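You operate a simulated robot arm through the tools that you are given. There is no shell and no other tool. Be economical: measure what you need, move in short steps, check, and stop when the job is done.

You run a simulated robot arm. Do the job below in one go: nothing can be reset, and whatever is moved stays where it is left.

## Task
Put things in order on the hobby table top. At the end: the gold key stands on top of the brown three-dot beech wedge; the silver sage tin stands where the white hub plug stood; the teal key stands where the beige pine tile stood; the white hub plug stands where the teal key stood; the beige pine tile is on the blue plate; whatever was shut is shut again. Leave all else as you found it, and nothing knocked over.

The check looks at the end state, three seconds after you hand in, the way a careful person would. Anything else that was tipped, shoved, dropped, spilled or broken makes it a failure.

## Robot
A 7-joint arm with a two-finger parallel gripper, fixed in place. Base frame: the origin is at the foot of the arm, x ahead of it, y to its left, z up; the work surface is at about z = 0. Units: cm, degrees, N and s.
With the tool pointing down near the work surface it reaches from about 22 to 58 cm from the base axis. Its first joint turns from -66.0 to 66.0 degrees. Payload 2.5 kg.
The TCP is the grasp point between the finger pads, 2.3 cm short of the fingertips. In the tool frame z runs along the fingers and y along their closing line. The gripper opens to 9.4 cm. The fingers are 3.8 cm wide and 1 cm thick; the gripper's body (5.4 by 9.6 cm) begins 3.9 cm behind the TCP.
Orientation is that of the tool frame in the base frame, as [roll, pitch, yaw] about the fixed x, y, z axes, in that order (R = Rz(yaw) Ry(pitch) Rx(roll)). With the fingers straight down and closing along the base's y, the tool's x points along the base's -x, its y along +y and its z along -z.

## Interface
- The arm moves only by the tool nudge_tool. Its argument "series" is text: rows parted by semicolons, each of 7 numbers parted by spaces: the finger opening in cm, from 0 to 9.4, then the shift along the tool's x, y, z in cm, then the turn, a rotation vector about the tool's x, y, z in degrees. In form: gripper tx ty tz rx ry rz; .... A call has 1 to 20 rows; each row shifts and turns the commanded pose from where the row before left it, along the tool's axes as they then stand. Each row takes 0.2 s and may step no farther than 5 cm and 8.6 degrees from the row before; otherwise, or with a gripper value out of range, the whole call is refused. A pose out of reach is approached as far as the arm can. The call stops where the force on the tool passes 40 N (or 10 N more than at its start, if that is more) or the arm is blocked; 0.2 s more then pass. The fingers move at their own pace (about 10.8 cm/s each) and stop on an object; they squeeze with about 32 N. The grip force told is the motor's: it shows also when the fingers shut on nothing. Time passes only in rows, and 0.2 s behind the last, so rows that do not move let the fingers close. The reply holds the time, the measured pose of the TCP, the force on the tool along the base axes, the opening and the grip force, in the units named above and with some noise.
- Cameras (640 x 400 px; columns grow to the right, rows downward): "scene" is fixed at [12.08, -40.96, 53.81]; the picture's right is [0.81, -0.58, 0.00], its down [-0.37, -0.51, -0.78] and it looks along [0.45, 0.63, -0.63] (base axes); focal length 366 px, centre (320, 200). "wrist" rides on the gripper at [-3.9, 0, -4.4] in the tool frame; the picture's right is [0.00, -1.00, 0.00], its down [0.97, 0.00, -0.24] and it looks along [0.24, 0.00, 0.97] (tool axes); focal length 218 px, centre (320, 200).
- camera(camera): a new picture of that camera. The clock stands still meanwhile.
- measure_at(camera, pixels): there is no depth. For up to 12 entries [column, row, z] of the newest picture of that camera ("zoom" is the newest enlarged one), the place [x, y] in the base frame at which the ray of that pixel passes the height z, good to about 0.2 cm. The clock stands still meanwhile.
- close_up(camera, box): a new picture of the part [left, top, right, bottom] of that camera's present view, enlarged. The clock stands still meanwhile.
- close_job(): hands the job in; it is judged then, once.

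Go step by step. Measure first, check grasps and placings, and put right what went wrong. The budget is 80 turns and 46 pictures, counting those below and the enlarged ones. Unless the task says otherwise, let go and move clear before handing in.

The tools are called after ">>>" as name(argument=value, ...) on one line, values as JSON. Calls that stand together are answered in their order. nudge_tool: Moves the arm, as the interface text tells. Its arguments: {"type":"object","properties":{"series":{"type":"string"}},"required":["series"]} The other tools are called the same way: camera (camera) takes a picture; measure_at (camera, pixels) gives the place at which the rays of pixels pass given heights; close_up (camera, box) takes an enlarged picture of a part of a camera's view; close_job () hands the job in.

At the start:

```text
t: 0.0
tcp_pos: [34.25, 2.8, 28.74]
ee_rot: [-180.0, 0.0, 180.0]
force: [0.1, -0.5, -0.8]
gripper_width: 9.42
grip_force: 0.1
```

scene: 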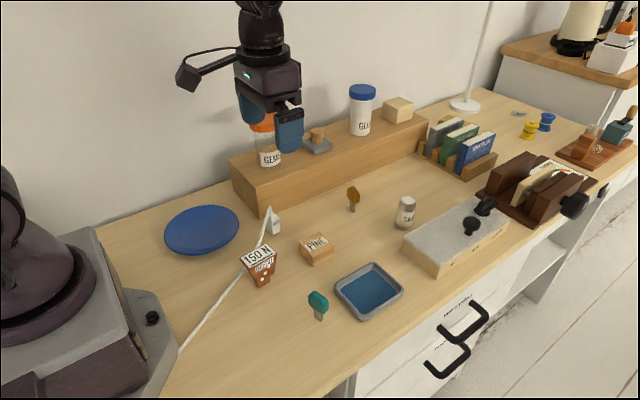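
wrist: 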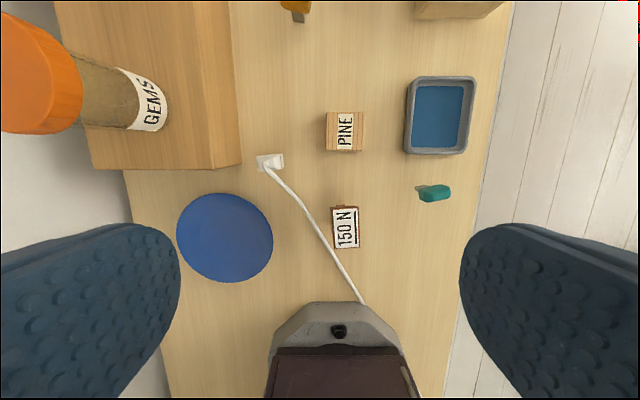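

The pictures show the gold key near (352,198), tin (405,212), plug (272,220), pine tile (316,248), a dotted brown block (260,265), and teal key (318,305). I'll enlarge both areas for detail.

>>> close_up(camera="scene", box=[220, 170, 440, 330])

>>> close_up(camera="scene", box=[400, 80, 640, 270])

```text
2.50 times, centred on (330, 250) of scene
```

zoom: 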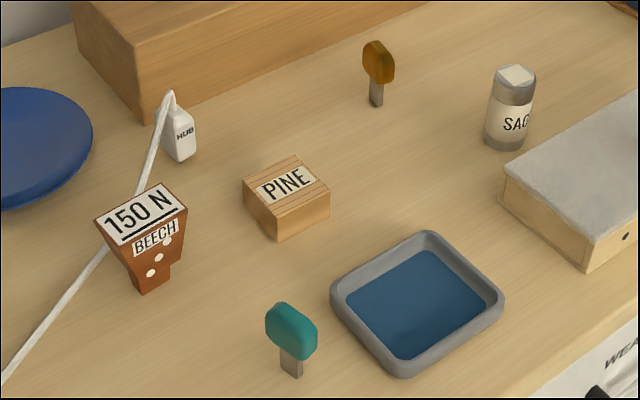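

```text
2.11 times, centred on (520, 175) of scene
```

zoom: 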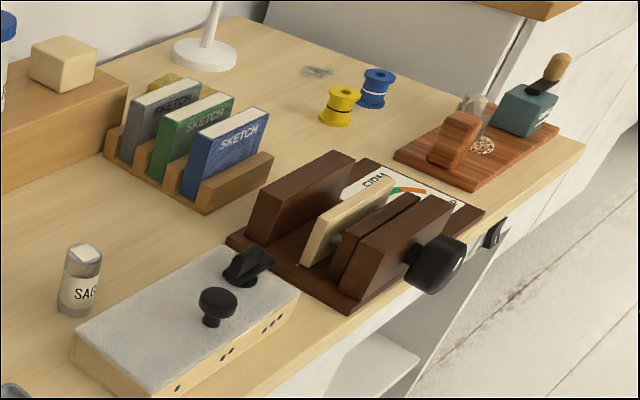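

Everything needed is in the open, and the plug carries a cord that passes near the wedge. I'll measure bases and tops in both views.

>>> measure_at(camera="scene", pixels=[[313.2, 266, 0], [300.8, 253.2, 0], [332.8, 256, 0], [312, 255.6, 2.5], [318.4, 319.5, 0], [352.4, 211.5, 0], [403, 228, 0], [273.5, 233, 0], [261, 285, 0], [241, 261, 5], [276.5, 252, 5], [408, 199, 6]])

>>> measure_at(camera="wrist", pixels=[[326, 112, 2.5], [362, 112, 2.5], [362, 150, 2.5], [326, 150, 2.5], [433, 193, 4], [270, 162, 3], [332, 206, 5], [358, 206, 5], [358, 248, 5], [332, 248, 5], [224, 238, 1], [362, 302, 0]])

>>> close_up(camera="wrist", box=[170, 90, 490, 310])

```text
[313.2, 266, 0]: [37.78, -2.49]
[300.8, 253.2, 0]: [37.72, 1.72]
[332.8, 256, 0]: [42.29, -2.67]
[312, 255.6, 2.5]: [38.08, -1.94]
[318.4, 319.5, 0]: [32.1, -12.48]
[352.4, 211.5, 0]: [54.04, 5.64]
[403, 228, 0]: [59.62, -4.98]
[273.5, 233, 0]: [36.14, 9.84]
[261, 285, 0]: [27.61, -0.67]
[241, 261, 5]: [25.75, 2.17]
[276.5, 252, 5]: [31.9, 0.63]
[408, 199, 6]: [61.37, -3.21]
```

```text
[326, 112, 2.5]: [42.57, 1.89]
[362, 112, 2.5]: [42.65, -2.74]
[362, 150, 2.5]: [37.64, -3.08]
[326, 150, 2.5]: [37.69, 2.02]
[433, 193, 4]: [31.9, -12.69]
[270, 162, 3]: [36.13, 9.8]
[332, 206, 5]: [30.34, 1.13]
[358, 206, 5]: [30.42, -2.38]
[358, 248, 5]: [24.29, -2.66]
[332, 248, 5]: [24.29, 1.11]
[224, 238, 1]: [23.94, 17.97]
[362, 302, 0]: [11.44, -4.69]
```

```text
1.82 times, centred on (330, 200) of wrist
```

zoom: 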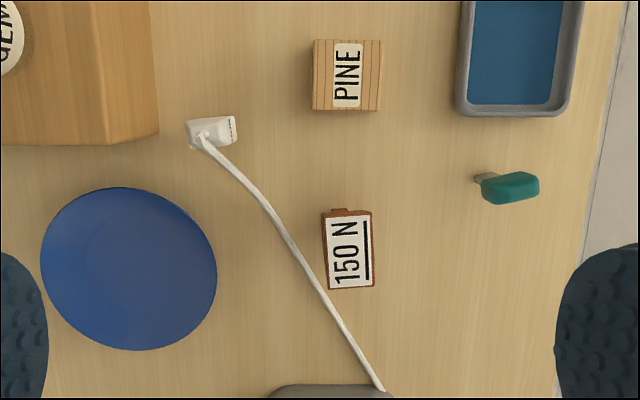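

The tile is about 4.6 cm square, centred near (40.1,-0.4), height about 3, while the plate centre is near (24,18). I'll move over the tile and look.

>>> nudge_tool(series="9.4 -3 -1.6 4 0 0 0; 9.4 -2.85 -1.6 4 0 0 0; 9.4 0 0 4 0 0 0; 9.4 0 0 4 0 0 0; 9.4 0 0 0 0 0 0")

>>> camera(camera="wrist")

```text
refused: row 1 steps farther than a row can; nothing moved
```

```text
40 pictures are left
```

wrist: 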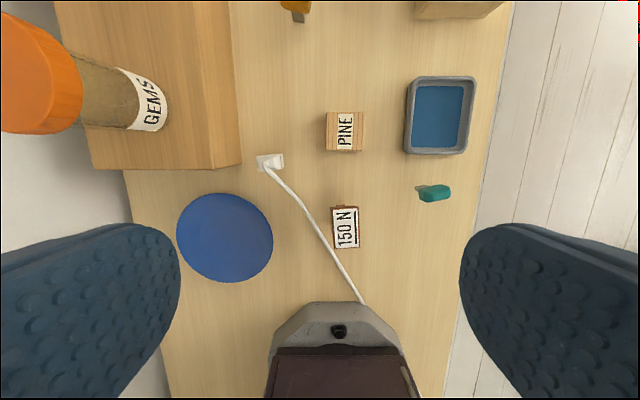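

The call was refused because the diagonal step came to over 5 cm, and nothing moved. I'll use smaller steps.

>>> nudge_tool(series="9.4 -2 -1.1 4 0 0 0; 9.4 -2 -1.1 4 0 0 0; 9.4 -1.85 -1 4 0 0 0; 9.4 0 0 4 0 0 0; 9.4 0 0 0 0 0 0")

>>> camera(camera="wrist")

```text
t: 1.2
tcp_pos: [40.14, -0.32, 12.86]
ee_rot: [-180.0, 0.0, -179.9]
force: [-0.2, 0.2, -0.3]
gripper_width: 9.4
grip_force: 0.1
```

```text
39 pictures are left
```

wrist: 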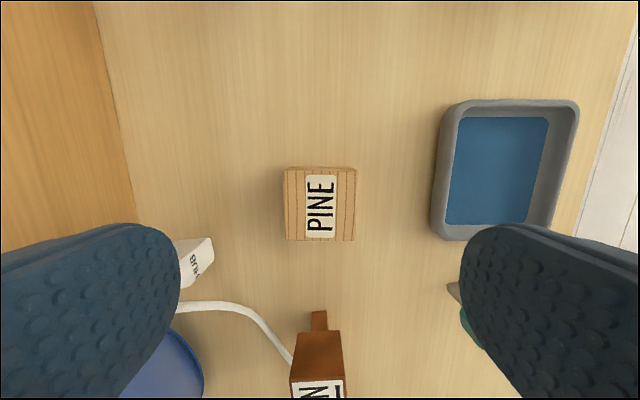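

The tile fills (284–356, 168–240). I'll measure its edges.

>>> measure_at(camera="wrist", pixels=[[284, 168, 3], [356, 168, 3], [355, 240, 3], [284, 240, 3]])

```text
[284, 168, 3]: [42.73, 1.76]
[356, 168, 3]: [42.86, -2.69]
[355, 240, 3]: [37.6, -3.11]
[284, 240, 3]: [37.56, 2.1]
```

The tile is centred at about (40.1,-0.5), so I'll descend and grip.

>>> nudge_tool(series="7.5 0 -0.15 4.5 0 0 0; 7.5 0 0 4 0 0 0; 7.5 0 0 1.4 0 0 0; 7.5 0 0 0 0 0 0; 3 0 0 0 0 0 0; 3 0 0 0 0 0 0; 3 0 0 0 0 0 0")

```text
t: 2.8
tcp_pos: [40.23, -0.56, 2.87]
ee_rot: [179.9, 0.1, 179.9]
force: [0.4, 0.3, 0.1]
gripper_width: 4.93
grip_force: 31.8
```

The tile is held at 4.93 cm. I'll lift it, carry it first toward the base and then left over the plate, and look.

>>> nudge_tool(series="3 0 0 -4.5 0 0 0; 3 0 0 -4.5 0 0 0; 3 0 0 -2 0 0 0; 3 4 0 0 0 0 0; 3 4 0 0 0 0 0; 3 4 2 0 0 0 0; 3 3 3 0 0 0 0; 3 1.2 4.5 0 0 0 0; 3 0 4.5 0 0 0 0; 3 0 4.5 0 0 0 0; 3 0 0 0 0 0 0; 3 0 0 0 0 0 0")

>>> camera(camera="wrist")

>>> camera(camera="scene")

```text
t: 5.4
tcp_pos: [23.84, 18.11, 14.07]
ee_rot: [179.9, 0.0, -179.9]
force: [0.0, -0.2, -0.4]
gripper_width: 3.0
grip_force: 0.1
```

```text
38 pictures are left
```

wrist: 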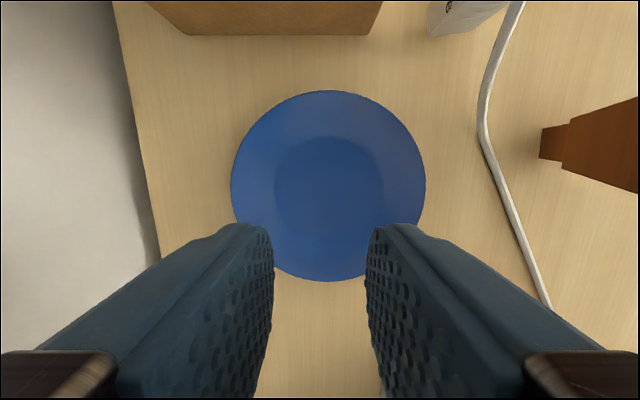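

```text
37 pictures are left
```

scene: 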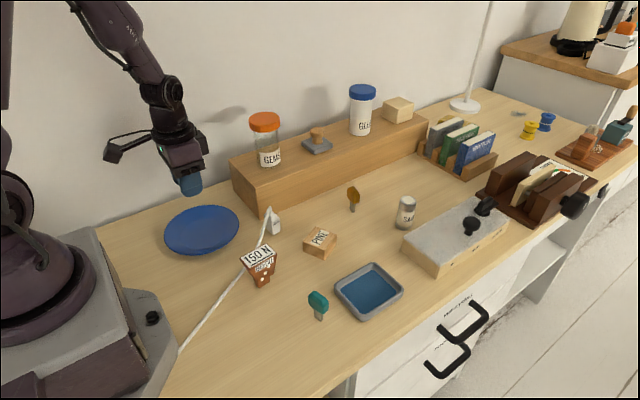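

The tile slipped out of the grip and now sits turned at (320,243) in the scene. I'll look at it closely.

>>> close_up(camera="scene", box=[270, 200, 370, 270])

```text
5.71 times, centred on (320, 235) of scene
```

zoom: 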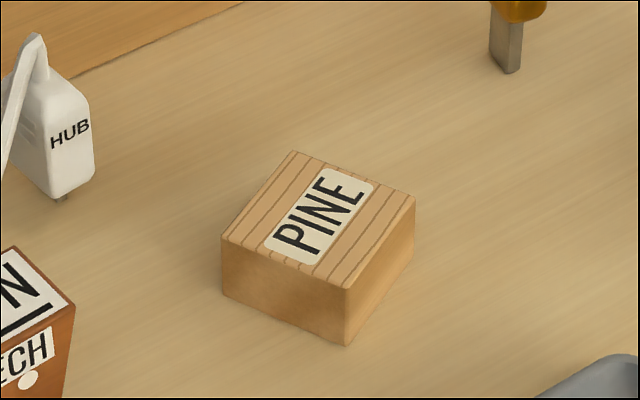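

>>> measure_at(camera="zoom", pixels=[[222, 236, 3], [348, 288, 3], [414, 195, 3], [293, 152, 3], [224, 293, 0], [348, 345, 0], [413, 250, 0], [222, 236, 2.7], [348, 288, 2.7], [60, 200, 0]])

```text
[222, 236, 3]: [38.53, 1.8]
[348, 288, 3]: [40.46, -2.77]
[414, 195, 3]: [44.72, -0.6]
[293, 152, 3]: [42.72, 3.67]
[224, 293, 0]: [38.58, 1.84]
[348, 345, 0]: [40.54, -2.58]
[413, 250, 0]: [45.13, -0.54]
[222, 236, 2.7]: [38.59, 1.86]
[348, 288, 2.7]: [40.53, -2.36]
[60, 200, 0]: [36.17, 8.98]
```

The tile stands flat, turned about 24.5° with its centre near (41.6,0.5). I'll go back over it with the gripper turned to match, and look before gripping.

>>> nudge_tool(series="7.5 0 -4.5 0 0 0 0; 7.5 0 -4.5 0 0 0 0; 7.5 -1.5 -4.3 0 0 0 0; 7.5 -3 -3 0 0 0 0; 7.5 -4 -1.3 0 0 0 0; 7.5 -4.5 0 0 0 0 0; 7.5 -4.76 0 0 0 0 0; 7.5 0 0 0 0 0 -8.2; 7.5 0 0 0 0 0 -8.2; 7.5 0 0 0 0 0 -8.1; 7.5 0 0 0 0 0 0")

>>> camera(camera="wrist")

```text
t: 7.8
tcp_pos: [41.66, 0.43, 14.02]
ee_rot: [179.9, 0.0, -155.4]
force: [-0.6, 0.4, 0.3]
gripper_width: 7.48
grip_force: 0.0
```

```text
35 pictures are left
```

wrist: 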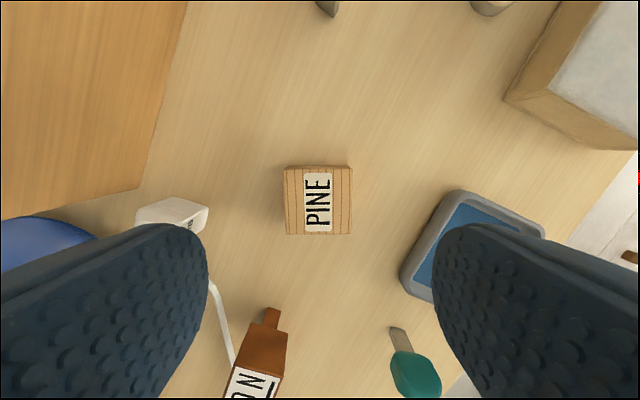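

The tile is aligned with the fingers at about (318,202). I'll check its centre against the TCP.

>>> measure_at(camera="wrist", pixels=[[285, 170, 3], [350, 170, 3], [352, 234, 3], [287, 234, 3], [318, 202, 3]])

```text
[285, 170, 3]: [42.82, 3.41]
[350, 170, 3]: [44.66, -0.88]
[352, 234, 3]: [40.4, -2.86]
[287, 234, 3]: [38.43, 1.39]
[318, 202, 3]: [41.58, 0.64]
```

The centre is (41.6,0.35), which matches. I'll descend, squeeze longer and lift slowly.

>>> nudge_tool(series="7.5 0 0 4.5 0 0 0; 7.5 0 0 4.5 0 0 0; 7.5 0 0 2.4 0 0 0; 7.5 0 0 0 0 0 0; 0 0 0 0 0 0 0; 0 0 0 0 0 0 0; 0 0 0 0 0 0 0; 0 0 0 0 0 0 0; 0 0 0 -0.5 0 0 0; 0 0 0 -0.5 0 0 0; 0 0 0 -0.7 0 0 0; 0 0 0 -0.7 0 0 0; 0 0 0 -0.7 0 0 0")

```text
t: 10.6
tcp_pos: [41.67, 0.39, 5.68]
ee_rot: [-180.0, 0.0, -155.5]
force: [0.4, -0.2, -0.5]
gripper_width: 4.93
grip_force: 31.9
```

Still held at 4.93 cm after the slow lift. I'll raise it further, gently.

>>> nudge_tool(series="0 0 0 -1 0 0 0; 0 0 0 -1.2 0 0 0; 0 0 0 -1.2 0 0 0; 0 0 0 -1.2 0 0 0; 0 0 0 -1.2 0 0 0; 0 0 0 -1 0 0 0; 0 0 0 -0.5 0 0 0")

>>> close_up(camera="scene", box=[240, 120, 440, 280])

```text
t: 12.2
tcp_pos: [41.64, 0.43, 12.96]
ee_rot: [-180.0, 0.0, -155.6]
force: [-0.7, -0.4, 0.1]
gripper_width: 4.95
grip_force: 32.2
```

```text
2.50 times, centred on (340, 200) of scene
```

zoom: 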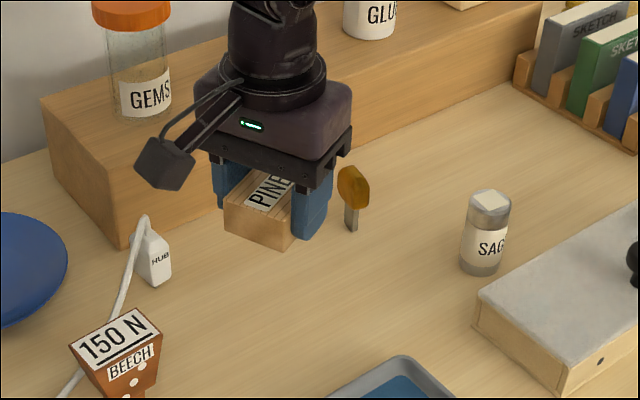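

The tile is firmly held. I'll straighten the wrist and carry it gently to the plate centre, about (24.5,17.4).

>>> nudge_tool(series="0 0 0 0 0 0 6.1; 0 0 0 0 0 0 6.1; 0 0 0 0 0 0 6.1; 0 0 0 0 0 0 6.1; 0 1.5 0 0 0 0 0; 0 2.2 0 0 0 0 0; 0 2.2 0 0 0 0 0; 0 2.2 0 0 0 0 0; 0 2.2 1 0 0 0 0; 0 2 1.5 0 0 0 0; 0 1.8 2 0 0 0 0; 0 1.5 2.2 0 0 0 0; 0 1 2.3 0 0 0 0; 0 0.54 2.3 0 0 0 0; 0 0 2.2 0 0 0 0; 0 0 2 0 0 0 0; 0 0 1.5 0 0 0 0; 0 0 0 0 0 0 0")

>>> camera(camera="wrist")

```text
t: 16.0
tcp_pos: [24.48, 17.26, 12.87]
ee_rot: [180.0, 0.0, -179.9]
force: [0.3, 0.0, 0.3]
gripper_width: 4.92
grip_force: 32.3
```

```text
33 pictures are left
```

wrist: 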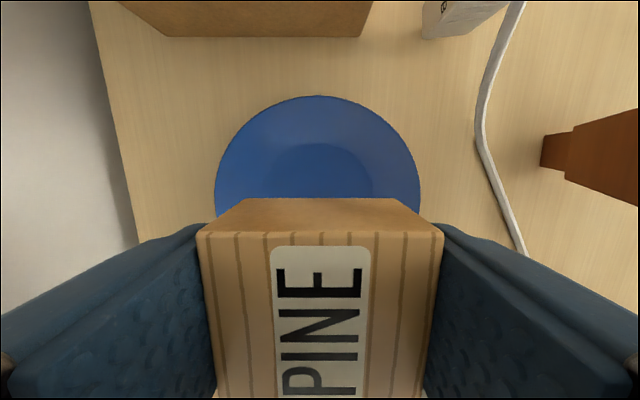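

The tile is over the plate middle. I'll lower it to just above the plate, then creep down.

>>> nudge_tool(series="0 0 0 2.5 0 0 0; 0 0 0 2.5 0 0 0; 0 0 0 2 0 0 0; 0 0 0 1.2 0 0 0; 0 0 0 0.5 0 0 0; 0 0 0 0 0 0 0")

>>> close_up(camera="scene", box=[130, 140, 290, 270])

```text
t: 17.4
tcp_pos: [24.57, 17.36, 4.31]
ee_rot: [-180.0, -0.1, -179.9]
force: [-0.4, 0.2, -0.3]
gripper_width: 4.94
grip_force: 32.3
```

```text
3.08 times, centred on (210, 205) of scene
```

zoom: 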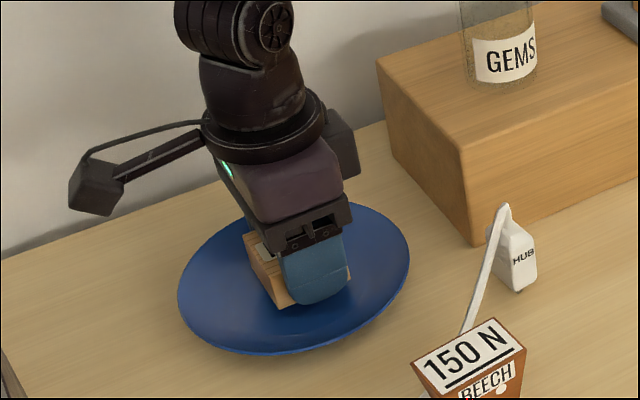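

>>> nudge_tool(series="0 0 0 0.3 0 0 0; 0 0 0 0.3 0 0 0; 0 0 0 0.2 0 0 0; 0 0 0 0 0 0 0")

```text
t: 18.4
tcp_pos: [24.56, 17.43, 3.54]
ee_rot: [-180.0, 0.0, -179.9]
force: [1.0, -0.9, -0.4]
gripper_width: 4.89
grip_force: 31.3
```

The zoom shows the tile inside the plate, and there is no contact yet at z 3.54. I'll creep lower.

>>> nudge_tool(series="0 0 0 0.15 0 0 0; 0 0 0 0.15 0 0 0; 0 0 0 0 0 0 0")

```text
t: 19.2
tcp_pos: [24.49, 17.25, 3.13]
ee_rot: [180.0, 0.0, -179.9]
force: [-0.1, -1.1, 2.0]
gripper_width: 4.93
grip_force: 32.0
```

A 2 N upward force shows first contact at z 3.13. I'll open slightly and rise.

>>> nudge_tool(series="0 0 0 0.05 0 0 0; 5.6 0 0 0 0 0 0; 5.6 0 0 0 0 0 0; 5.6 0 0 -1 0 0 0; 5.6 0 0 -2.5 0 0 0; 5.6 0 0 -4 0 0 0; 5.6 0 0 -4 0 0 0; 5.6 0 0 0 0 0 0")

>>> camera(camera="wrist")

```text
t: 21.0
tcp_pos: [24.47, 17.38, 14.62]
ee_rot: [-180.0, 0.1, -179.7]
force: [0.3, 0.9, 0.4]
gripper_width: 5.59
grip_force: 0.0
```

```text
31 pictures are left
```

wrist: 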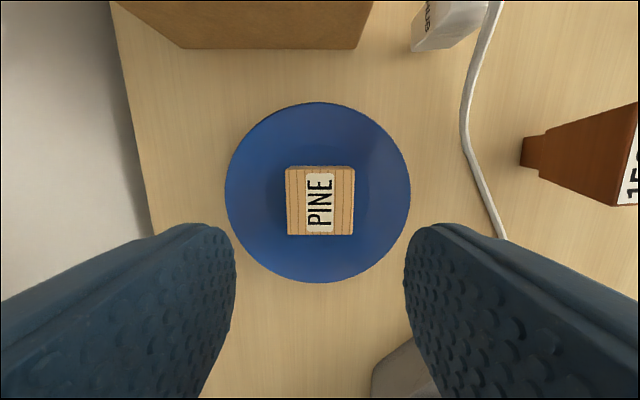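

The tile sits flat in the middle of the plate at (320,200). Next I'll go over the teal key near (32,-12.5).

>>> nudge_tool(series="5.6 0 -4.5 0 0 0 0; 5.6 -1.3 -4.5 0 0 0 0; 5.6 -1.3 -4.5 0 0 0 0; 5.6 -1.3 -4.5 0 0 0 0; 5.6 -1.3 -4.5 0 0 0 0; 5.6 -1.3 -4.5 0 0 0 0; 5.6 -1.2 -2.9 0 0 0 0; 5.6 0 0 0 0 0 0")

>>> camera(camera="wrist")

>>> close_up(camera="scene", box=[280, 270, 360, 330])

```text
t: 22.8
tcp_pos: [32.22, -12.7, 14.56]
ee_rot: [179.9, 0.1, -179.8]
force: [-0.4, 0.5, -0.3]
gripper_width: 5.63
grip_force: 0.1
```

```text
30 pictures are left
```

wrist: 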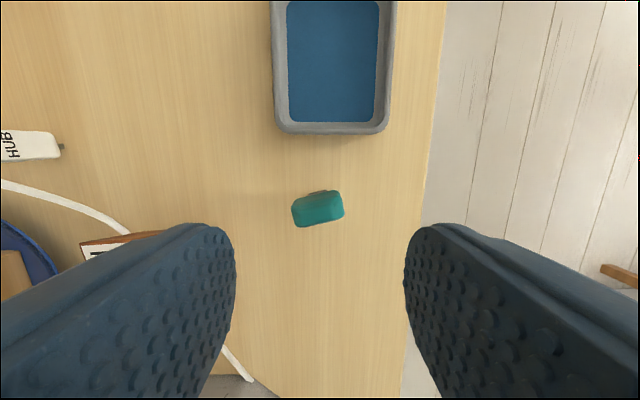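

```text
6.67 times, centred on (320, 300) of scene
```

zoom: 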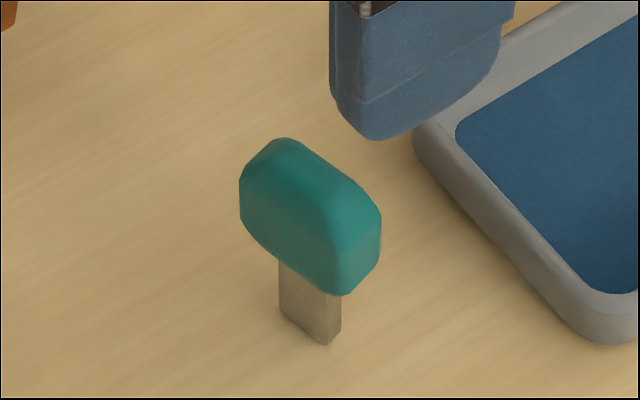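

The teal head's long axis runs from (292,213) to (344,203). I'll measure its direction, extents and height.

>>> measure_at(camera="wrist", pixels=[[292, 208, 4], [341, 195, 4], [297, 226, 4], [344, 215, 4], [318, 210, 4], [318, 210, 5]])

>>> measure_at(camera="zoom", pixels=[[280, 318, 0], [322, 346, 0], [342, 328, 0], [340, 296, 1.5], [355, 200, 4], [245, 170, 4], [290, 140, 4], [380, 215, 4]])

```text
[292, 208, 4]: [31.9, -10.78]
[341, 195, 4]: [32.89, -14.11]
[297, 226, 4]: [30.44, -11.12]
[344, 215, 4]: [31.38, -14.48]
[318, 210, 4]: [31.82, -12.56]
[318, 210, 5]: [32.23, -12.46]
```

```text
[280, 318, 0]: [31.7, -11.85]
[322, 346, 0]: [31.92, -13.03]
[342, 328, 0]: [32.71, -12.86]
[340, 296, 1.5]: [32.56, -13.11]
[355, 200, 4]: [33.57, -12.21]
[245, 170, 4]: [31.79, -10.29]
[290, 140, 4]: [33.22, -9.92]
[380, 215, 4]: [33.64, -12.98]
```

The key stands at (32.2,-12.4), about 5 high, with its broad faces turned 15°. I'll turn the gripper 75° to grip the broad faces.

>>> nudge_tool(series="5 0 0.3 0 0 0 7.5; 5 0 0 0 0 0 7.5; 5 0 0 0 0 0 7.5; 5 0 0 0 0 0 7.5; 5 0 0 0 0 0 7.5; 5 0 0 0 0 0 7.5; 5 0 0 0 0 0 7.5; 5 0 0 0 0 0 7.5; 5 0 0 0 0 0 7.5; 5 0 0 0 0 0 7.5; 5 0 0 3 0 0 0; 5 0 0 0 0 0 0")

>>> camera(camera="wrist")

```text
t: 25.4
tcp_pos: [32.38, -12.2, 11.56]
ee_rot: [-179.9, 0.0, 105.2]
force: [-1.3, 0.3, -0.4]
gripper_width: 4.99
grip_force: 0.0
```

```text
28 pictures are left
```

wrist: 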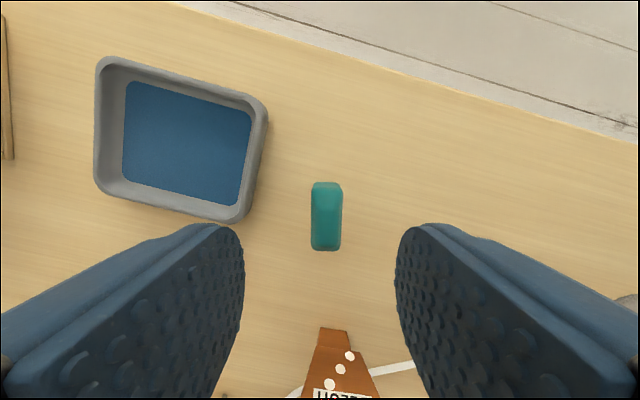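

The key is aligned with the fingers at (326,216). I'll measure its fine offset.

>>> measure_at(camera="wrist", pixels=[[326, 216, 5], [327, 183, 5], [327, 250, 5], [326, 216, 4.5]])

```text
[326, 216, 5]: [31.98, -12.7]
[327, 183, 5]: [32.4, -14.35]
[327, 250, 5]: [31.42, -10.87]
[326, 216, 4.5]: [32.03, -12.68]
```

I'll correct by (-0.18,-0.3) in tool axes, descend to z 3.4, grip and lift gently.

>>> nudge_tool(series="5 -0.18 -0.3 0 0 0 0; 5 0 0 4 0 0 0; 5 0 0 3 0 0 0; 5 0 0 1.1 0 0 0; 5 0 0 0 0 0 0; 0 0 0 0 0 0 0; 0 0 0 0 0 0 0; 0 0 0 0 0 0 0; 0 0 0 0 0 0 0; 0 0 0 -0.5 0 0 0; 0 0 0 -0.7 0 0 0; 0 0 0 -1 0 0 0; 0 0 0 -1.2 0 0 0; 0 0 0 -1.2 0 0 0; 0 0 0 -1.2 0 0 0; 0 0 0 -1.2 0 0 0; 0 0 0 0 0 0 0")

>>> close_up(camera="scene", box=[230, 200, 390, 320])

```text
t: 29.0
tcp_pos: [32.11, -12.51, 10.59]
ee_rot: [180.0, 0.0, 105.2]
force: [0.4, -1.2, 0.0]
gripper_width: 1.49
grip_force: 31.9
```

```text
3.33 times, centred on (310, 260) of scene
```

zoom: 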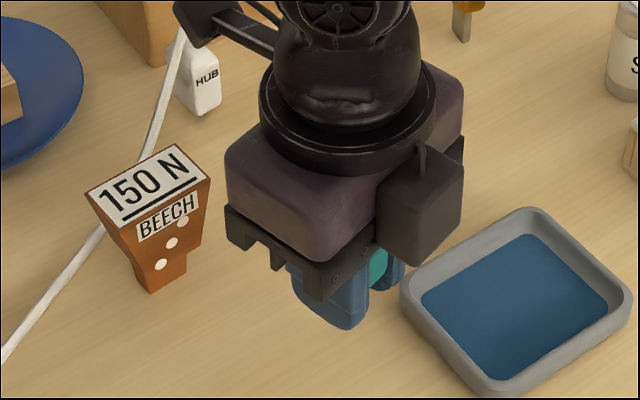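

The teal key is held at 1.49 cm. I'll carry it to the pine tile's old spot (40.1,-0.45) and go low.

>>> nudge_tool(series="0 1 1.2 0 0 0 0; 0 1.7 1.93 0 0 0 0; 0 1.7 1.93 0 0 0 0; 0 1.7 1.93 0 0 0 0; 0 1.7 1.93 0 0 0 0; 0 1.73 1.93 0 0 0 0; 0 0 0 0 0 0 0; 0 0 0 2.5 0 0 0; 0 0 0 2.5 0 0 0; 0 0 0 1.5 0 0 0; 0 0 0 0 0 0 0")

>>> close_up(camera="scene", box=[270, 180, 390, 270])

```text
t: 31.4
tcp_pos: [40.02, -0.49, 3.86]
ee_rot: [179.9, -0.1, 105.1]
force: [-0.5, 0.6, -0.6]
gripper_width: 1.51
grip_force: 32.6
```

```text
4.44 times, centred on (330, 225) of scene
```

zoom: 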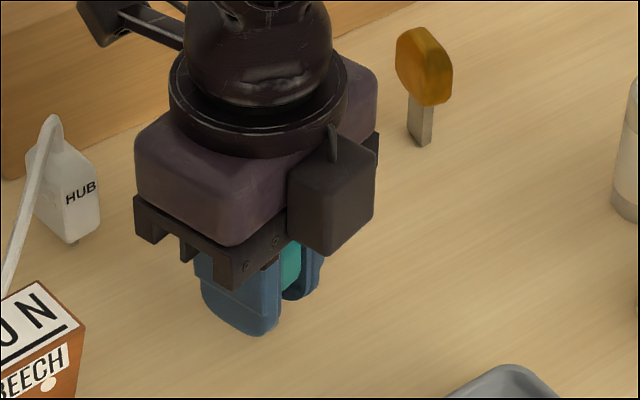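

The key hangs about 0.4 cm above the table. I'll creep down for contact.

>>> nudge_tool(series="0 0 0 0.2 0 0 0; 0 0 0 0.1 0 0 0; 0 0 0 0 0 0 0")

>>> nudge_tool(series="0 0 0 0.1 0 0 0; 0 0 0 0 0 0 0")

```text
t: 32.2
tcp_pos: [39.96, -0.4, 3.62]
ee_rot: [-180.0, 0.0, 105.1]
force: [0.3, 0.3, 1.2]
gripper_width: 1.53
grip_force: 32.0
```

```text
t: 32.8
tcp_pos: [39.89, -0.49, 3.68]
ee_rot: [-180.0, -0.1, 105.1]
force: [-0.4, 0.0, -0.1]
gripper_width: 1.53
grip_force: 31.9
```

No contact yet. I'll go one more small step, then release.

>>> nudge_tool(series="0 0 0 0.1 0 0 0; 0 0 0 0 0 0 0")

```text
t: 33.4
tcp_pos: [39.99, -0.39, 3.35]
ee_rot: [180.0, 0.0, 105.0]
force: [-0.2, -0.4, -0.9]
gripper_width: 1.51
grip_force: 31.4
```

>>> nudge_tool(series="0 0 0 0.06 0 0 0; 0 0 0 0 0 0 0")

```text
t: 34.0
tcp_pos: [40.12, -0.41, 3.33]
ee_rot: [179.9, 0.0, 105.0]
force: [-1.1, 0.1, 2.7]
gripper_width: 1.51
grip_force: 32.1
```

A force of 2.7 N marks contact. I'll open, rise and check that it stands.

>>> nudge_tool(series="2.2 0 0 0 0 0 0; 3.5 0 0 0 0 0 0; 4.5 0 0 0 0 0 0; 4.5 0 0 -2 0 0 0; 4.5 0 0 -3.5 0 0 0; 4.5 0 0 -4 0 0 0; 4.5 0 0 -2 0 0 0; 4.5 0 0 0 0 0 0")

>>> camera(camera="wrist")

>>> close_up(camera="scene", box=[220, 200, 360, 300])

```text
t: 35.8
tcp_pos: [40.02, -0.44, 14.98]
ee_rot: [180.0, 0.0, 105.0]
force: [1.0, 0.2, 0.4]
gripper_width: 4.49
grip_force: 0.0
```

```text
25 pictures are left
```

wrist: 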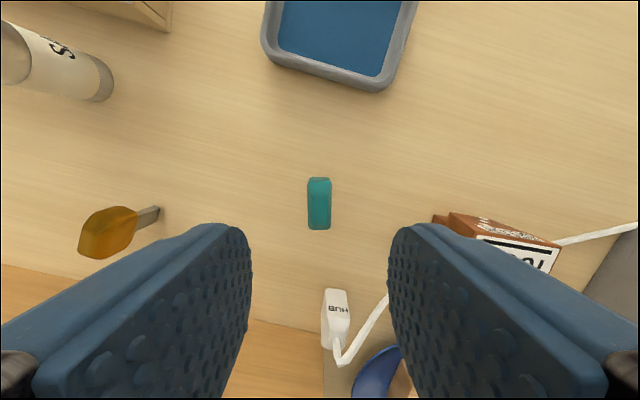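

```text
4.00 times, centred on (290, 250) of scene
```

zoom: 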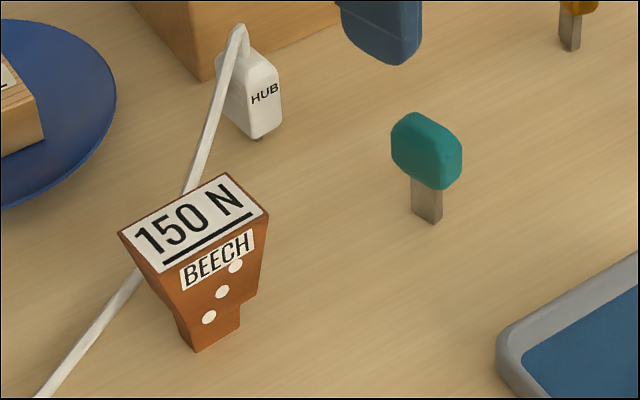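

The teal key stands upright at the tile's old spot. Next is the hub plug near (36.1,9.3), so I'll move over it for a look.

>>> nudge_tool(series="6 3.5 -0.45 0 0 0 0; 6 3.5 -0.45 0 0 0 0; 6 3.4 -0.45 0 0 0 0; 6 0 0 0 0 0 0")

>>> camera(camera="wrist")

>>> close_up(camera="scene", box=[250, 200, 306, 240])

```text
t: 36.8
tcp_pos: [35.97, 9.33, 14.94]
ee_rot: [180.0, 0.1, 105.0]
force: [0.4, 0.2, 0.5]
gripper_width: 6.02
grip_force: 0.1
```

```text
23 pictures are left
```

wrist: 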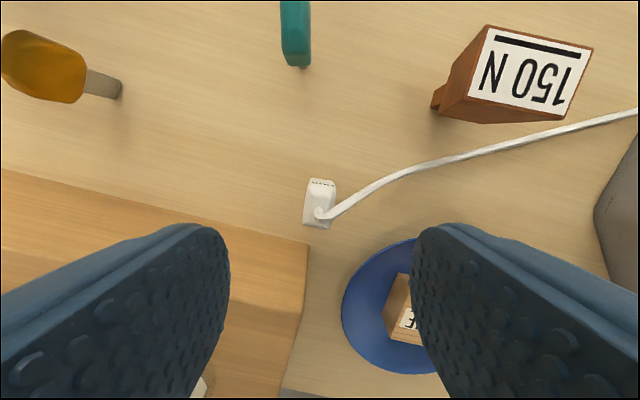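

```text
10.00 times, centred on (278, 220) of scene
```

zoom: 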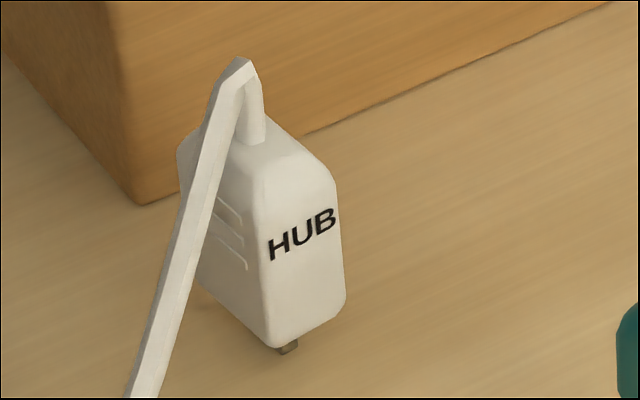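

The plug stands on short prongs with its cord leaving the top toward the base. I'll measure the bottom edges and heights.

>>> measure_at(camera="zoom", pixels=[[270, 345, 0.4], [345, 298, 0.4], [203, 285, 0.4], [288, 352, 0], [258, 185, 4], [335, 185, 4], [180, 155, 4], [240, 60, 5.5]])

>>> measure_at(camera="wrist", pixels=[[309, 183, 4], [336, 183, 4], [332, 226, 4], [303, 224, 4], [322, 213, 5], [390, 175, 1], [310, 242, 5], [300, 320, 0]])

```text
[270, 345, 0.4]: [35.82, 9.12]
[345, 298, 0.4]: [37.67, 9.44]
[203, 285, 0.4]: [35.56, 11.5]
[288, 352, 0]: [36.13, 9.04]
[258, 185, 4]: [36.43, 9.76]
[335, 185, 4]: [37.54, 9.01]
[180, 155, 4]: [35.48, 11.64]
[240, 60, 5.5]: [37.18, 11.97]
```

```text
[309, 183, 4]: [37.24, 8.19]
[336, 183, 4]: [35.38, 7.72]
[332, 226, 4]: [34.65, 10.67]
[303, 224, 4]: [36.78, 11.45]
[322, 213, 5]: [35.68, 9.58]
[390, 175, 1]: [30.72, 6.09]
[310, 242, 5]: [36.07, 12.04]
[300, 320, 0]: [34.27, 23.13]
```

The plug is centred near (36.15,9.85), turned about 8°, roughly 1.9×2.5 and 4.5 high, with the cord loop near z 7. I'll turn the gripper so it closes along y, keeping the fingers clear of the cord, and look.

>>> nudge_tool(series="6 0.46 0.31 0 0 0 -7.55; 6 0 0 0 0 0 -7.55; 6 0 0 0 0 0 -7.55; 6 0 0 0 0 0 -7.55; 6 0 0 0 0 0 -7.55; 6 0 0 0 0 0 -7.55; 6 0 0 0 0 0 -7.55; 6 0 0 0 0 0 -7.55; 6 0 0 0 0 0 -7.55; 6 0 0 0 0 0 -7.55; 6 0 0 0 0 0 -7.5; 6 0 0 2 0 0 0; 6 0 0 0 0 0 0")

>>> camera(camera="wrist")

```text
t: 39.6
tcp_pos: [36.19, 9.71, 12.83]
ee_rot: [-179.9, 0.0, -171.8]
force: [-0.1, 0.2, -0.5]
gripper_width: 6.0
grip_force: 0.1
```

```text
21 pictures are left
```

wrist: 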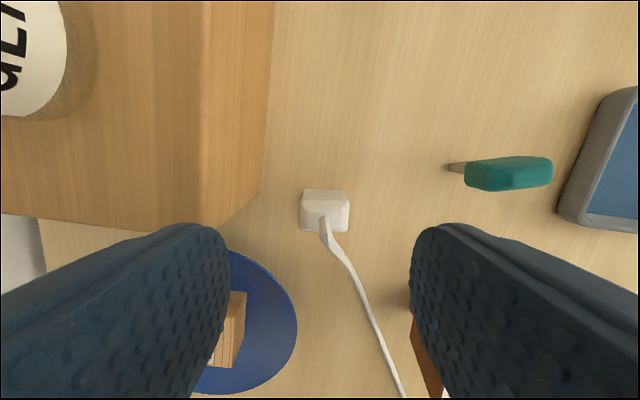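

The plug is at (325,211), aligned, with the cord passing between the fingers. I'll measure its centre and the riser edge.

>>> measure_at(camera="wrist", pixels=[[303, 211, 4], [347, 211, 4], [325, 192, 4], [325, 231, 4], [262, 195, 0], [400, 395, 0]])

```text
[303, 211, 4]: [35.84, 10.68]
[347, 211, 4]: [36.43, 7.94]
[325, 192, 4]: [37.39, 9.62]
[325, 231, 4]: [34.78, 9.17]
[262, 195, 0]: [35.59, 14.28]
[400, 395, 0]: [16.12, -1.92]
```

The plug centre is about (36.1,9.4) and the riser face is at y 14.3. I'll narrow the opening, descend to z 3.8, grip and lift slowly.

>>> nudge_tool(series="4.6 0.08 -0.28 0 0 0 0; 4.6 0 0 3 0 0 0; 4.6 0 0 3 0 0 0; 4.6 0 0 2 0 0 0; 4.6 0 0 1 0 0 0; 4.6 0 0 0 0 0 0; 0 0 0 0 0 0 0; 0 0 0 0 0 0 0; 0 0 0 0 0 0 0; 0 0 0 0 0 0 0; 0 0 0 -0.5 0 0 0; 0 0 0 -0.7 0 0 0; 0 0 0 -1 0 0 0; 0 0 0 -1 0 0 0; 0 0 0 0 0 0 0")

>>> close_up(camera="scene", box=[170, 160, 350, 300])

```text
t: 40.7
tcp_pos: [36.22, 9.3, 5.09]
ee_rot: [180.0, 0.0, -171.6]
force: [-4.2, -2.2, 10.2]
gripper_width: 4.6
grip_force: 0.1
stopped in row 5: the force on the tool passed its limit (the readings are from after the stop); the commanded pose is now the measured one
```

```text
2.86 times, centred on (260, 230) of scene
```

zoom: 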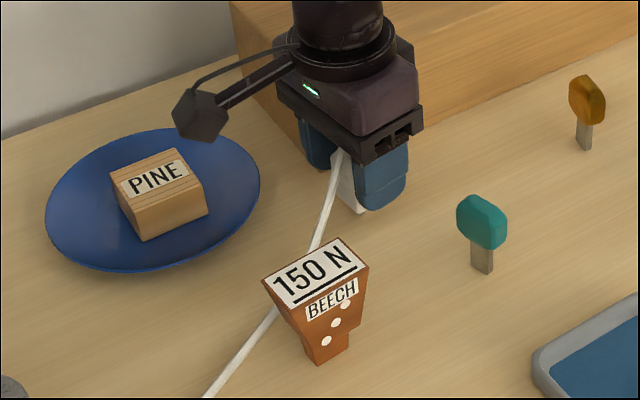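

The call stopped at z 5.09 with 10 N up. Most likely the gripper body touched the riser's edge at y≈14.3, so I'll back up and measure the riser edge line.

>>> nudge_tool(series="4.6 0 0 -3 0 0 0; 4.6 0 0 0 0 0 0")

>>> measure_at(camera="wrist", pixels=[[262, 195, 0], [268, 100, 0], [275, 10, 0], [200, 230, 9], [203, 100, 9], [200, 230, 8]])

>>> camera(camera="scene")

```text
t: 41.3
tcp_pos: [36.15, 9.44, 8.04]
ee_rot: [180.0, -0.1, -171.7]
force: [0.2, 0.6, 0.7]
gripper_width: 4.61
grip_force: 0.1
```

```text
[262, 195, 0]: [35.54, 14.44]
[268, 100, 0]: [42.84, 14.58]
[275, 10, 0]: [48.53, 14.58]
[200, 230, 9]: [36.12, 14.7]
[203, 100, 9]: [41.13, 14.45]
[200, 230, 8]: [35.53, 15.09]
```

```text
19 pictures are left
```

scene: 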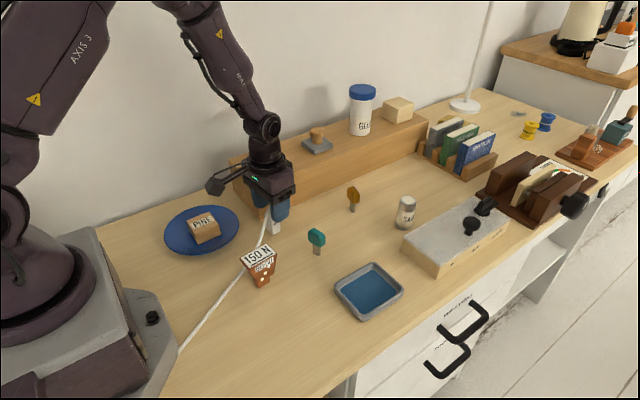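

The riser face is at y 14.5 and about 9 high, so the turned gripper body just clipped it. I'll turn the gripper 6° back, shift 0.2 away from the riser, and descend again.

>>> nudge_tool(series="5 0 -0.2 0 0 0 6; 5 0 0 1.5 0 0 0; 5 0 0 1 0 0 0; 5 0 0 0.7 0 0 0; 5 0 0 0.6 0 0 0; 5 0 0 0 0 0 0")

```text
t: 42.7
tcp_pos: [36.2, 9.45, 4.27]
ee_rot: [179.9, 0.0, -177.7]
force: [0.0, -1.1, -0.1]
gripper_width: 5.02
grip_force: 0.0
```

It is clear now at z 4.27. I'll grip and lift slowly.

>>> nudge_tool(series="5 0 0 0.2 0 0 0; 3.4 0 0 0 0 0 0; 2.9 0 0 0 0 0 0; 0 0 0 0 0 0 0; 0 0 0 0 0 0 0; 0 0 0 0 0 0 0; 0 0 0 -0.4 0 0 0; 0 0 0 -0.7 0 0 0; 0 0 0 -1 0 0 0; 0 0 0 -1 0 0 0; 0 0 0 0 0 0 0")

>>> close_up(camera="scene", box=[170, 160, 350, 300])

```text
t: 45.1
tcp_pos: [36.04, 9.15, 7.08]
ee_rot: [-179.9, 0.0, -177.8]
force: [-0.8, -0.3, 0.2]
gripper_width: 2.9
grip_force: 31.7
```

```text
2.86 times, centred on (260, 230) of scene
```

zoom: 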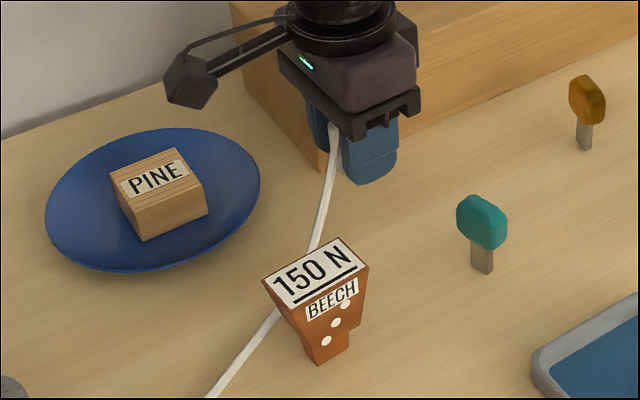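

The plug is held at 2.9 cm. I'll raise it to about z 16 so the cord will pass over the wedge, and check the forces.

>>> nudge_tool(series="0 0 0 -1.2 0 0 0; 0 0 0 -1.5 0 0 0; 0 0 0 -1.5 0 0 0; 0 0 0 -1.5 0 0 0; 0 0 0 -1.5 0 0 0; 0 0 0 -1.2 0 0 0; 0 0 0 -0.6 0 0 0; 0 0 0 0 0 0 0")

>>> close_up(camera="scene", box=[150, 120, 390, 360])

```text
t: 46.9
tcp_pos: [36.22, 9.35, 16.17]
ee_rot: [179.9, 0.0, -177.7]
force: [0.4, 0.5, -0.3]
gripper_width: 2.91
grip_force: 32.5
```

```text
1.67 times, centred on (270, 240) of scene
```

zoom: 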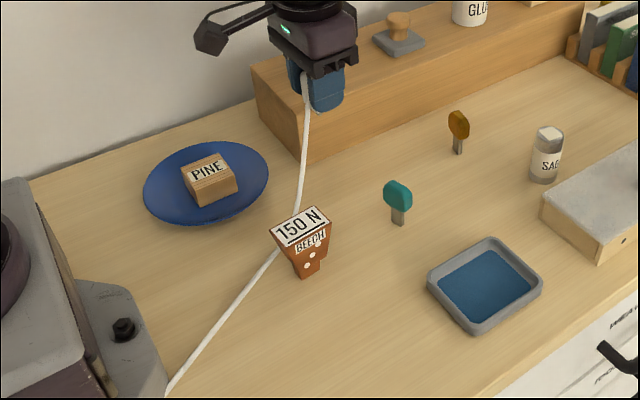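

The plug is up but the cord still lies low behind the wedge at zoom (280,250). I'll lift higher to draw the cord up.

>>> nudge_tool(series="0 0 0 -1.5 0 0 0; 0 0 0 -2 0 0 0; 0 0 0 -2 0 0 0; 0 0 0 -2 0 0 0; 0 0 0 -1.5 0 0 0; 0 0 0 -1 0 0 0; 0 0 0 0 0 0 0")

>>> close_up(camera="scene", box=[150, 60, 390, 360])

```text
t: 48.5
tcp_pos: [36.26, 9.13, 26.23]
ee_rot: [-180.0, 0.1, -177.7]
force: [-0.2, -0.2, 0.1]
gripper_width: 2.93
grip_force: 32.0
```

```text
1.33 times, centred on (270, 210) of scene
```

zoom: 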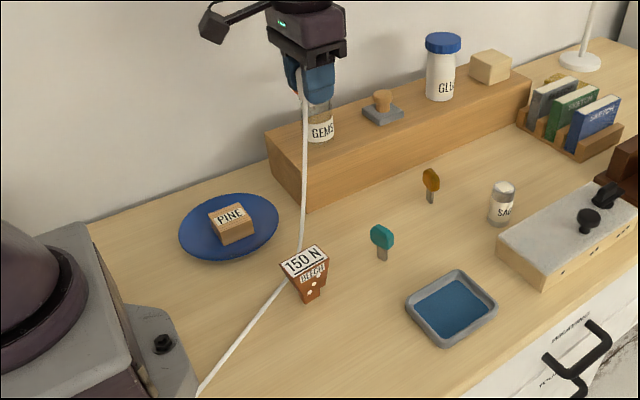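

Lifting shows no pull, and the cord bends on the table at about zoom (297,252). I'll move sideways at this height toward y=-6 and watch the cord relative to the wedge.

>>> nudge_tool(series="0 0 -1.5 0 0 0 0; 0 0 -2.2 0 0 0 0; 0 0 -2.2 0 0 0 0; 0 0 -2.2 0 0 0 0; 0 0 -2.2 0 0 0 0; 0 0 -2.2 0 0 0 0; 0 0 -1.7 0 0 0 0; 0 0 -1 0 0 0 0; 0 0 0 0 0 0 0")

>>> close_up(camera="scene", box=[150, 60, 390, 360])

```text
t: 50.5
tcp_pos: [36.77, -5.97, 26.14]
ee_rot: [-180.0, -0.1, -177.6]
force: [0.4, 1.3, -0.8]
gripper_width: 2.9
grip_force: 32.1
```

```text
1.33 times, centred on (270, 210) of scene
```

zoom: 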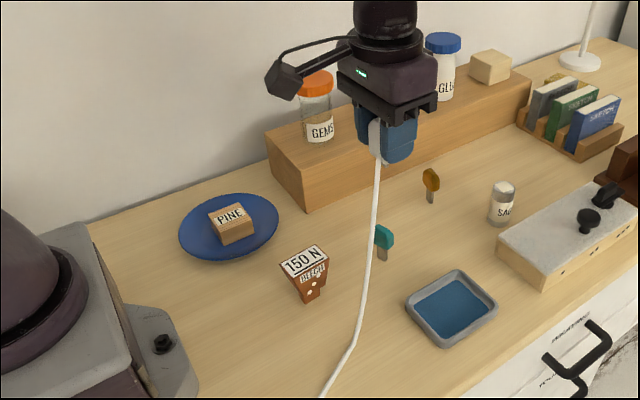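

The cord has passed clear over the wedge, which is undisturbed. I'll move over the teal key's old spot (32.1,-12.5) and descend to just above the table.

>>> nudge_tool(series="0 1.2 -1.5 0 0 0 0; 0 1.3 -1.7 0 0 0 0; 0 1.3 -1.7 0 0 0 0; 0 1.1 -1.46 0 0 0 0; 0 0 0 1.5 0 0 0; 0 0 0 2.5 0 0 0; 0 0 0 2.5 0 0 0; 0 0 0 2.5 0 0 0; 0 0 0 2.5 0 0 0; 0 0 0 2.5 0 0 0; 0 0 0 2.5 0 0 0; 0 0 0 2.2 0 0 0; 0 0 0 1.5 0 0 0; 0 0 0 0.8 0 0 0; 0 0 0 0.5 0 0 0; 0 0 0 0 0 0 0")

>>> close_up(camera="scene", box=[200, 210, 380, 360])

```text
t: 53.9
tcp_pos: [32.11, -12.5, 4.66]
ee_rot: [180.0, 0.1, -177.6]
force: [0.8, 0.4, -0.4]
gripper_width: 2.9
grip_force: 32.3
```

```text
2.67 times, centred on (290, 285) of scene
```

zoom: 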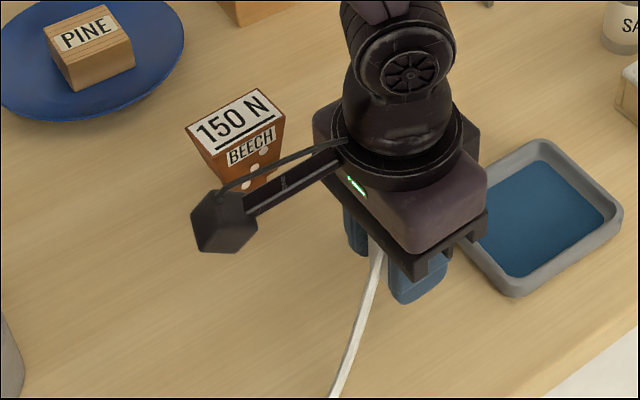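

The plug is about 0.5 cm above the table at (32.1,-12.5). I'll creep down.

>>> nudge_tool(series="0 0 0 0.25 0 0 0; 0 0 0 0.1 0 0 0; 0 0 0 0 0 0 0")

>>> nudge_tool(series="0 0 0 0.1 0 0 0; 0 0 0 0 0 0 0")

```text
t: 54.7
tcp_pos: [32.08, -12.45, 4.19]
ee_rot: [-180.0, 0.0, -177.6]
force: [-0.4, -0.7, -0.2]
gripper_width: 2.91
grip_force: 31.9
```

```text
t: 55.3
tcp_pos: [32.16, -12.49, 4.16]
ee_rot: [179.9, 0.0, -177.6]
force: [0.5, 0.2, 0.0]
gripper_width: 2.89
grip_force: 31.7
```

>>> nudge_tool(series="0 0 0 0.1 0 0 0; 0 0 0 0 0 0 0")

```text
t: 55.9
tcp_pos: [32.11, -12.36, 3.98]
ee_rot: [-180.0, 0.0, -177.6]
force: [0.2, 0.0, 0.4]
gripper_width: 2.87
grip_force: 32.5
```

No contact yet. I'll keep creeping down.

>>> nudge_tool(series="0 0 0 0.08 0 0 0; 0 0 0 0 0 0 0")

```text
t: 56.5
tcp_pos: [32.11, -12.35, 3.97]
ee_rot: [180.0, -0.1, -177.7]
force: [-1.1, 0.4, 5.2]
gripper_width: 2.9
grip_force: 31.8
```

A force of 5.2 N confirms contact. I'll open evenly and rise.

>>> nudge_tool(series="3.3 0 0 0 0 0 0; 4.2 0 0 0 0 0 0; 5 0 0 0 0 0 0; 5 0 0 -1.5 0 0 0; 5 0 0 -3 0 0 0; 5 0 0 -4 0 0 0; 5 0 0 -4 0 0 0; 5 0 0 0 0 0 0")

>>> camera(camera="wrist")

>>> close_up(camera="scene", box=[180, 180, 420, 370])

```text
t: 58.3
tcp_pos: [32.07, -12.6, 16.62]
ee_rot: [-180.0, 0.0, -177.8]
force: [-0.2, 0.1, 0.6]
gripper_width: 4.99
grip_force: 0.1
```

```text
13 pictures are left
```

wrist: 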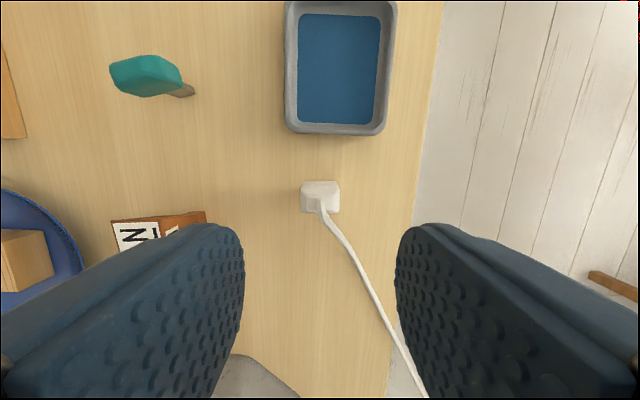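

```text
2.11 times, centred on (300, 275) of scene
```

zoom: 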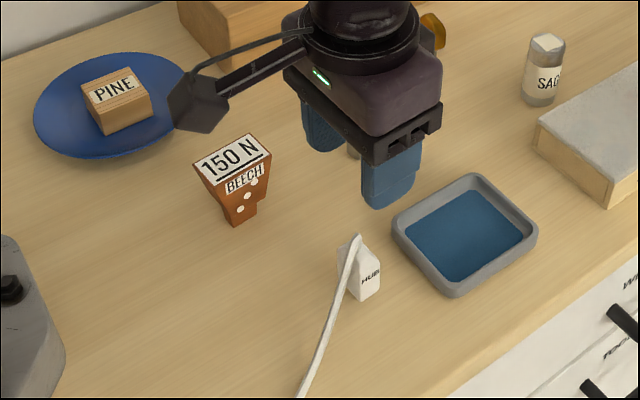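

The plug stands upright at the teal key's old spot. The tin is at about (60.6,-4), past vertical reach, so I'll approach with the gripper tilted 25° outward and look.

>>> nudge_tool(series="6 0 0 0 0 0 2.3; 6 -4 1.5 0 0 0 0; 6 -4 1.5 0 0 0 0; 6 -4 1.5 0 0 0 0; 6 -4 1.5 0 0 0 0; 6 -3 1.3 0 0 0 0; 6 0 1.2 0 0 -8.4 0; 6 0 0 0 0 -8.3 0; 6 0 0 0 0 -8.3 0; 6 0 0 0 0 0 0")

>>> camera(camera="wrist")

```text
t: 60.5
tcp_pos: [51.07, -3.92, 16.51]
ee_rot: [-180.0, 25.1, 179.9]
force: [-0.2, 0.0, -0.7]
gripper_width: 6.0
grip_force: 0.0
```

```text
11 pictures are left
```

wrist: 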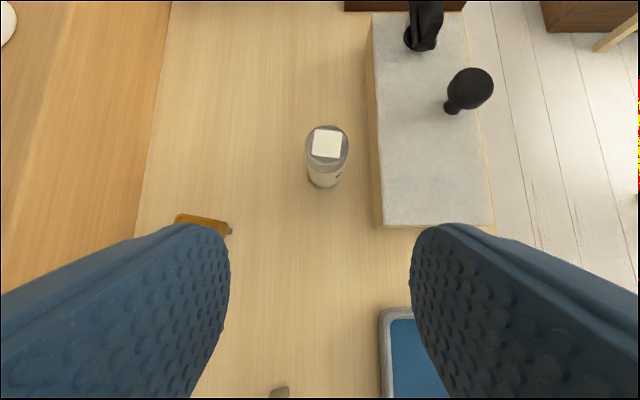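

The tin's top is at (327,143) and base near (323,178), with the box edge close on its right at about (375,150). I'll measure.

>>> measure_at(camera="wrist", pixels=[[327, 143, 7], [306, 143, 7], [348, 143, 7], [323, 188, 0], [308, 175, 0], [340, 175, 0], [373, 100, 4], [382, 225, 4], [372, 130, 0], [390, 223, 4], [228, 232, 0], [185, 215, 5]])

>>> measure_at(camera="scene", pixels=[[403, 256, 3], [403, 240, 4], [437, 277, 0], [437, 262, 3], [405, 230, 0], [408, 199, 7]])

```text
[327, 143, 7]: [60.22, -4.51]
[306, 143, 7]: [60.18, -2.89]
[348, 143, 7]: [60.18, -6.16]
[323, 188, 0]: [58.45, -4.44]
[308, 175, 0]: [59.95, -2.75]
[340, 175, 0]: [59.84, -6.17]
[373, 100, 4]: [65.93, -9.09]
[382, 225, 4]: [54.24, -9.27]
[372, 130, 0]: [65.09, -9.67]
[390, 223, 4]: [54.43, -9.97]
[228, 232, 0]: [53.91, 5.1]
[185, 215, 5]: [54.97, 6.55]
```

```text
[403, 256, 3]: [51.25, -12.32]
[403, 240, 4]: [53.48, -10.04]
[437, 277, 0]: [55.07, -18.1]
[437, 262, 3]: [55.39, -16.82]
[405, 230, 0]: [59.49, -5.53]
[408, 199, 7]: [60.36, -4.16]
```

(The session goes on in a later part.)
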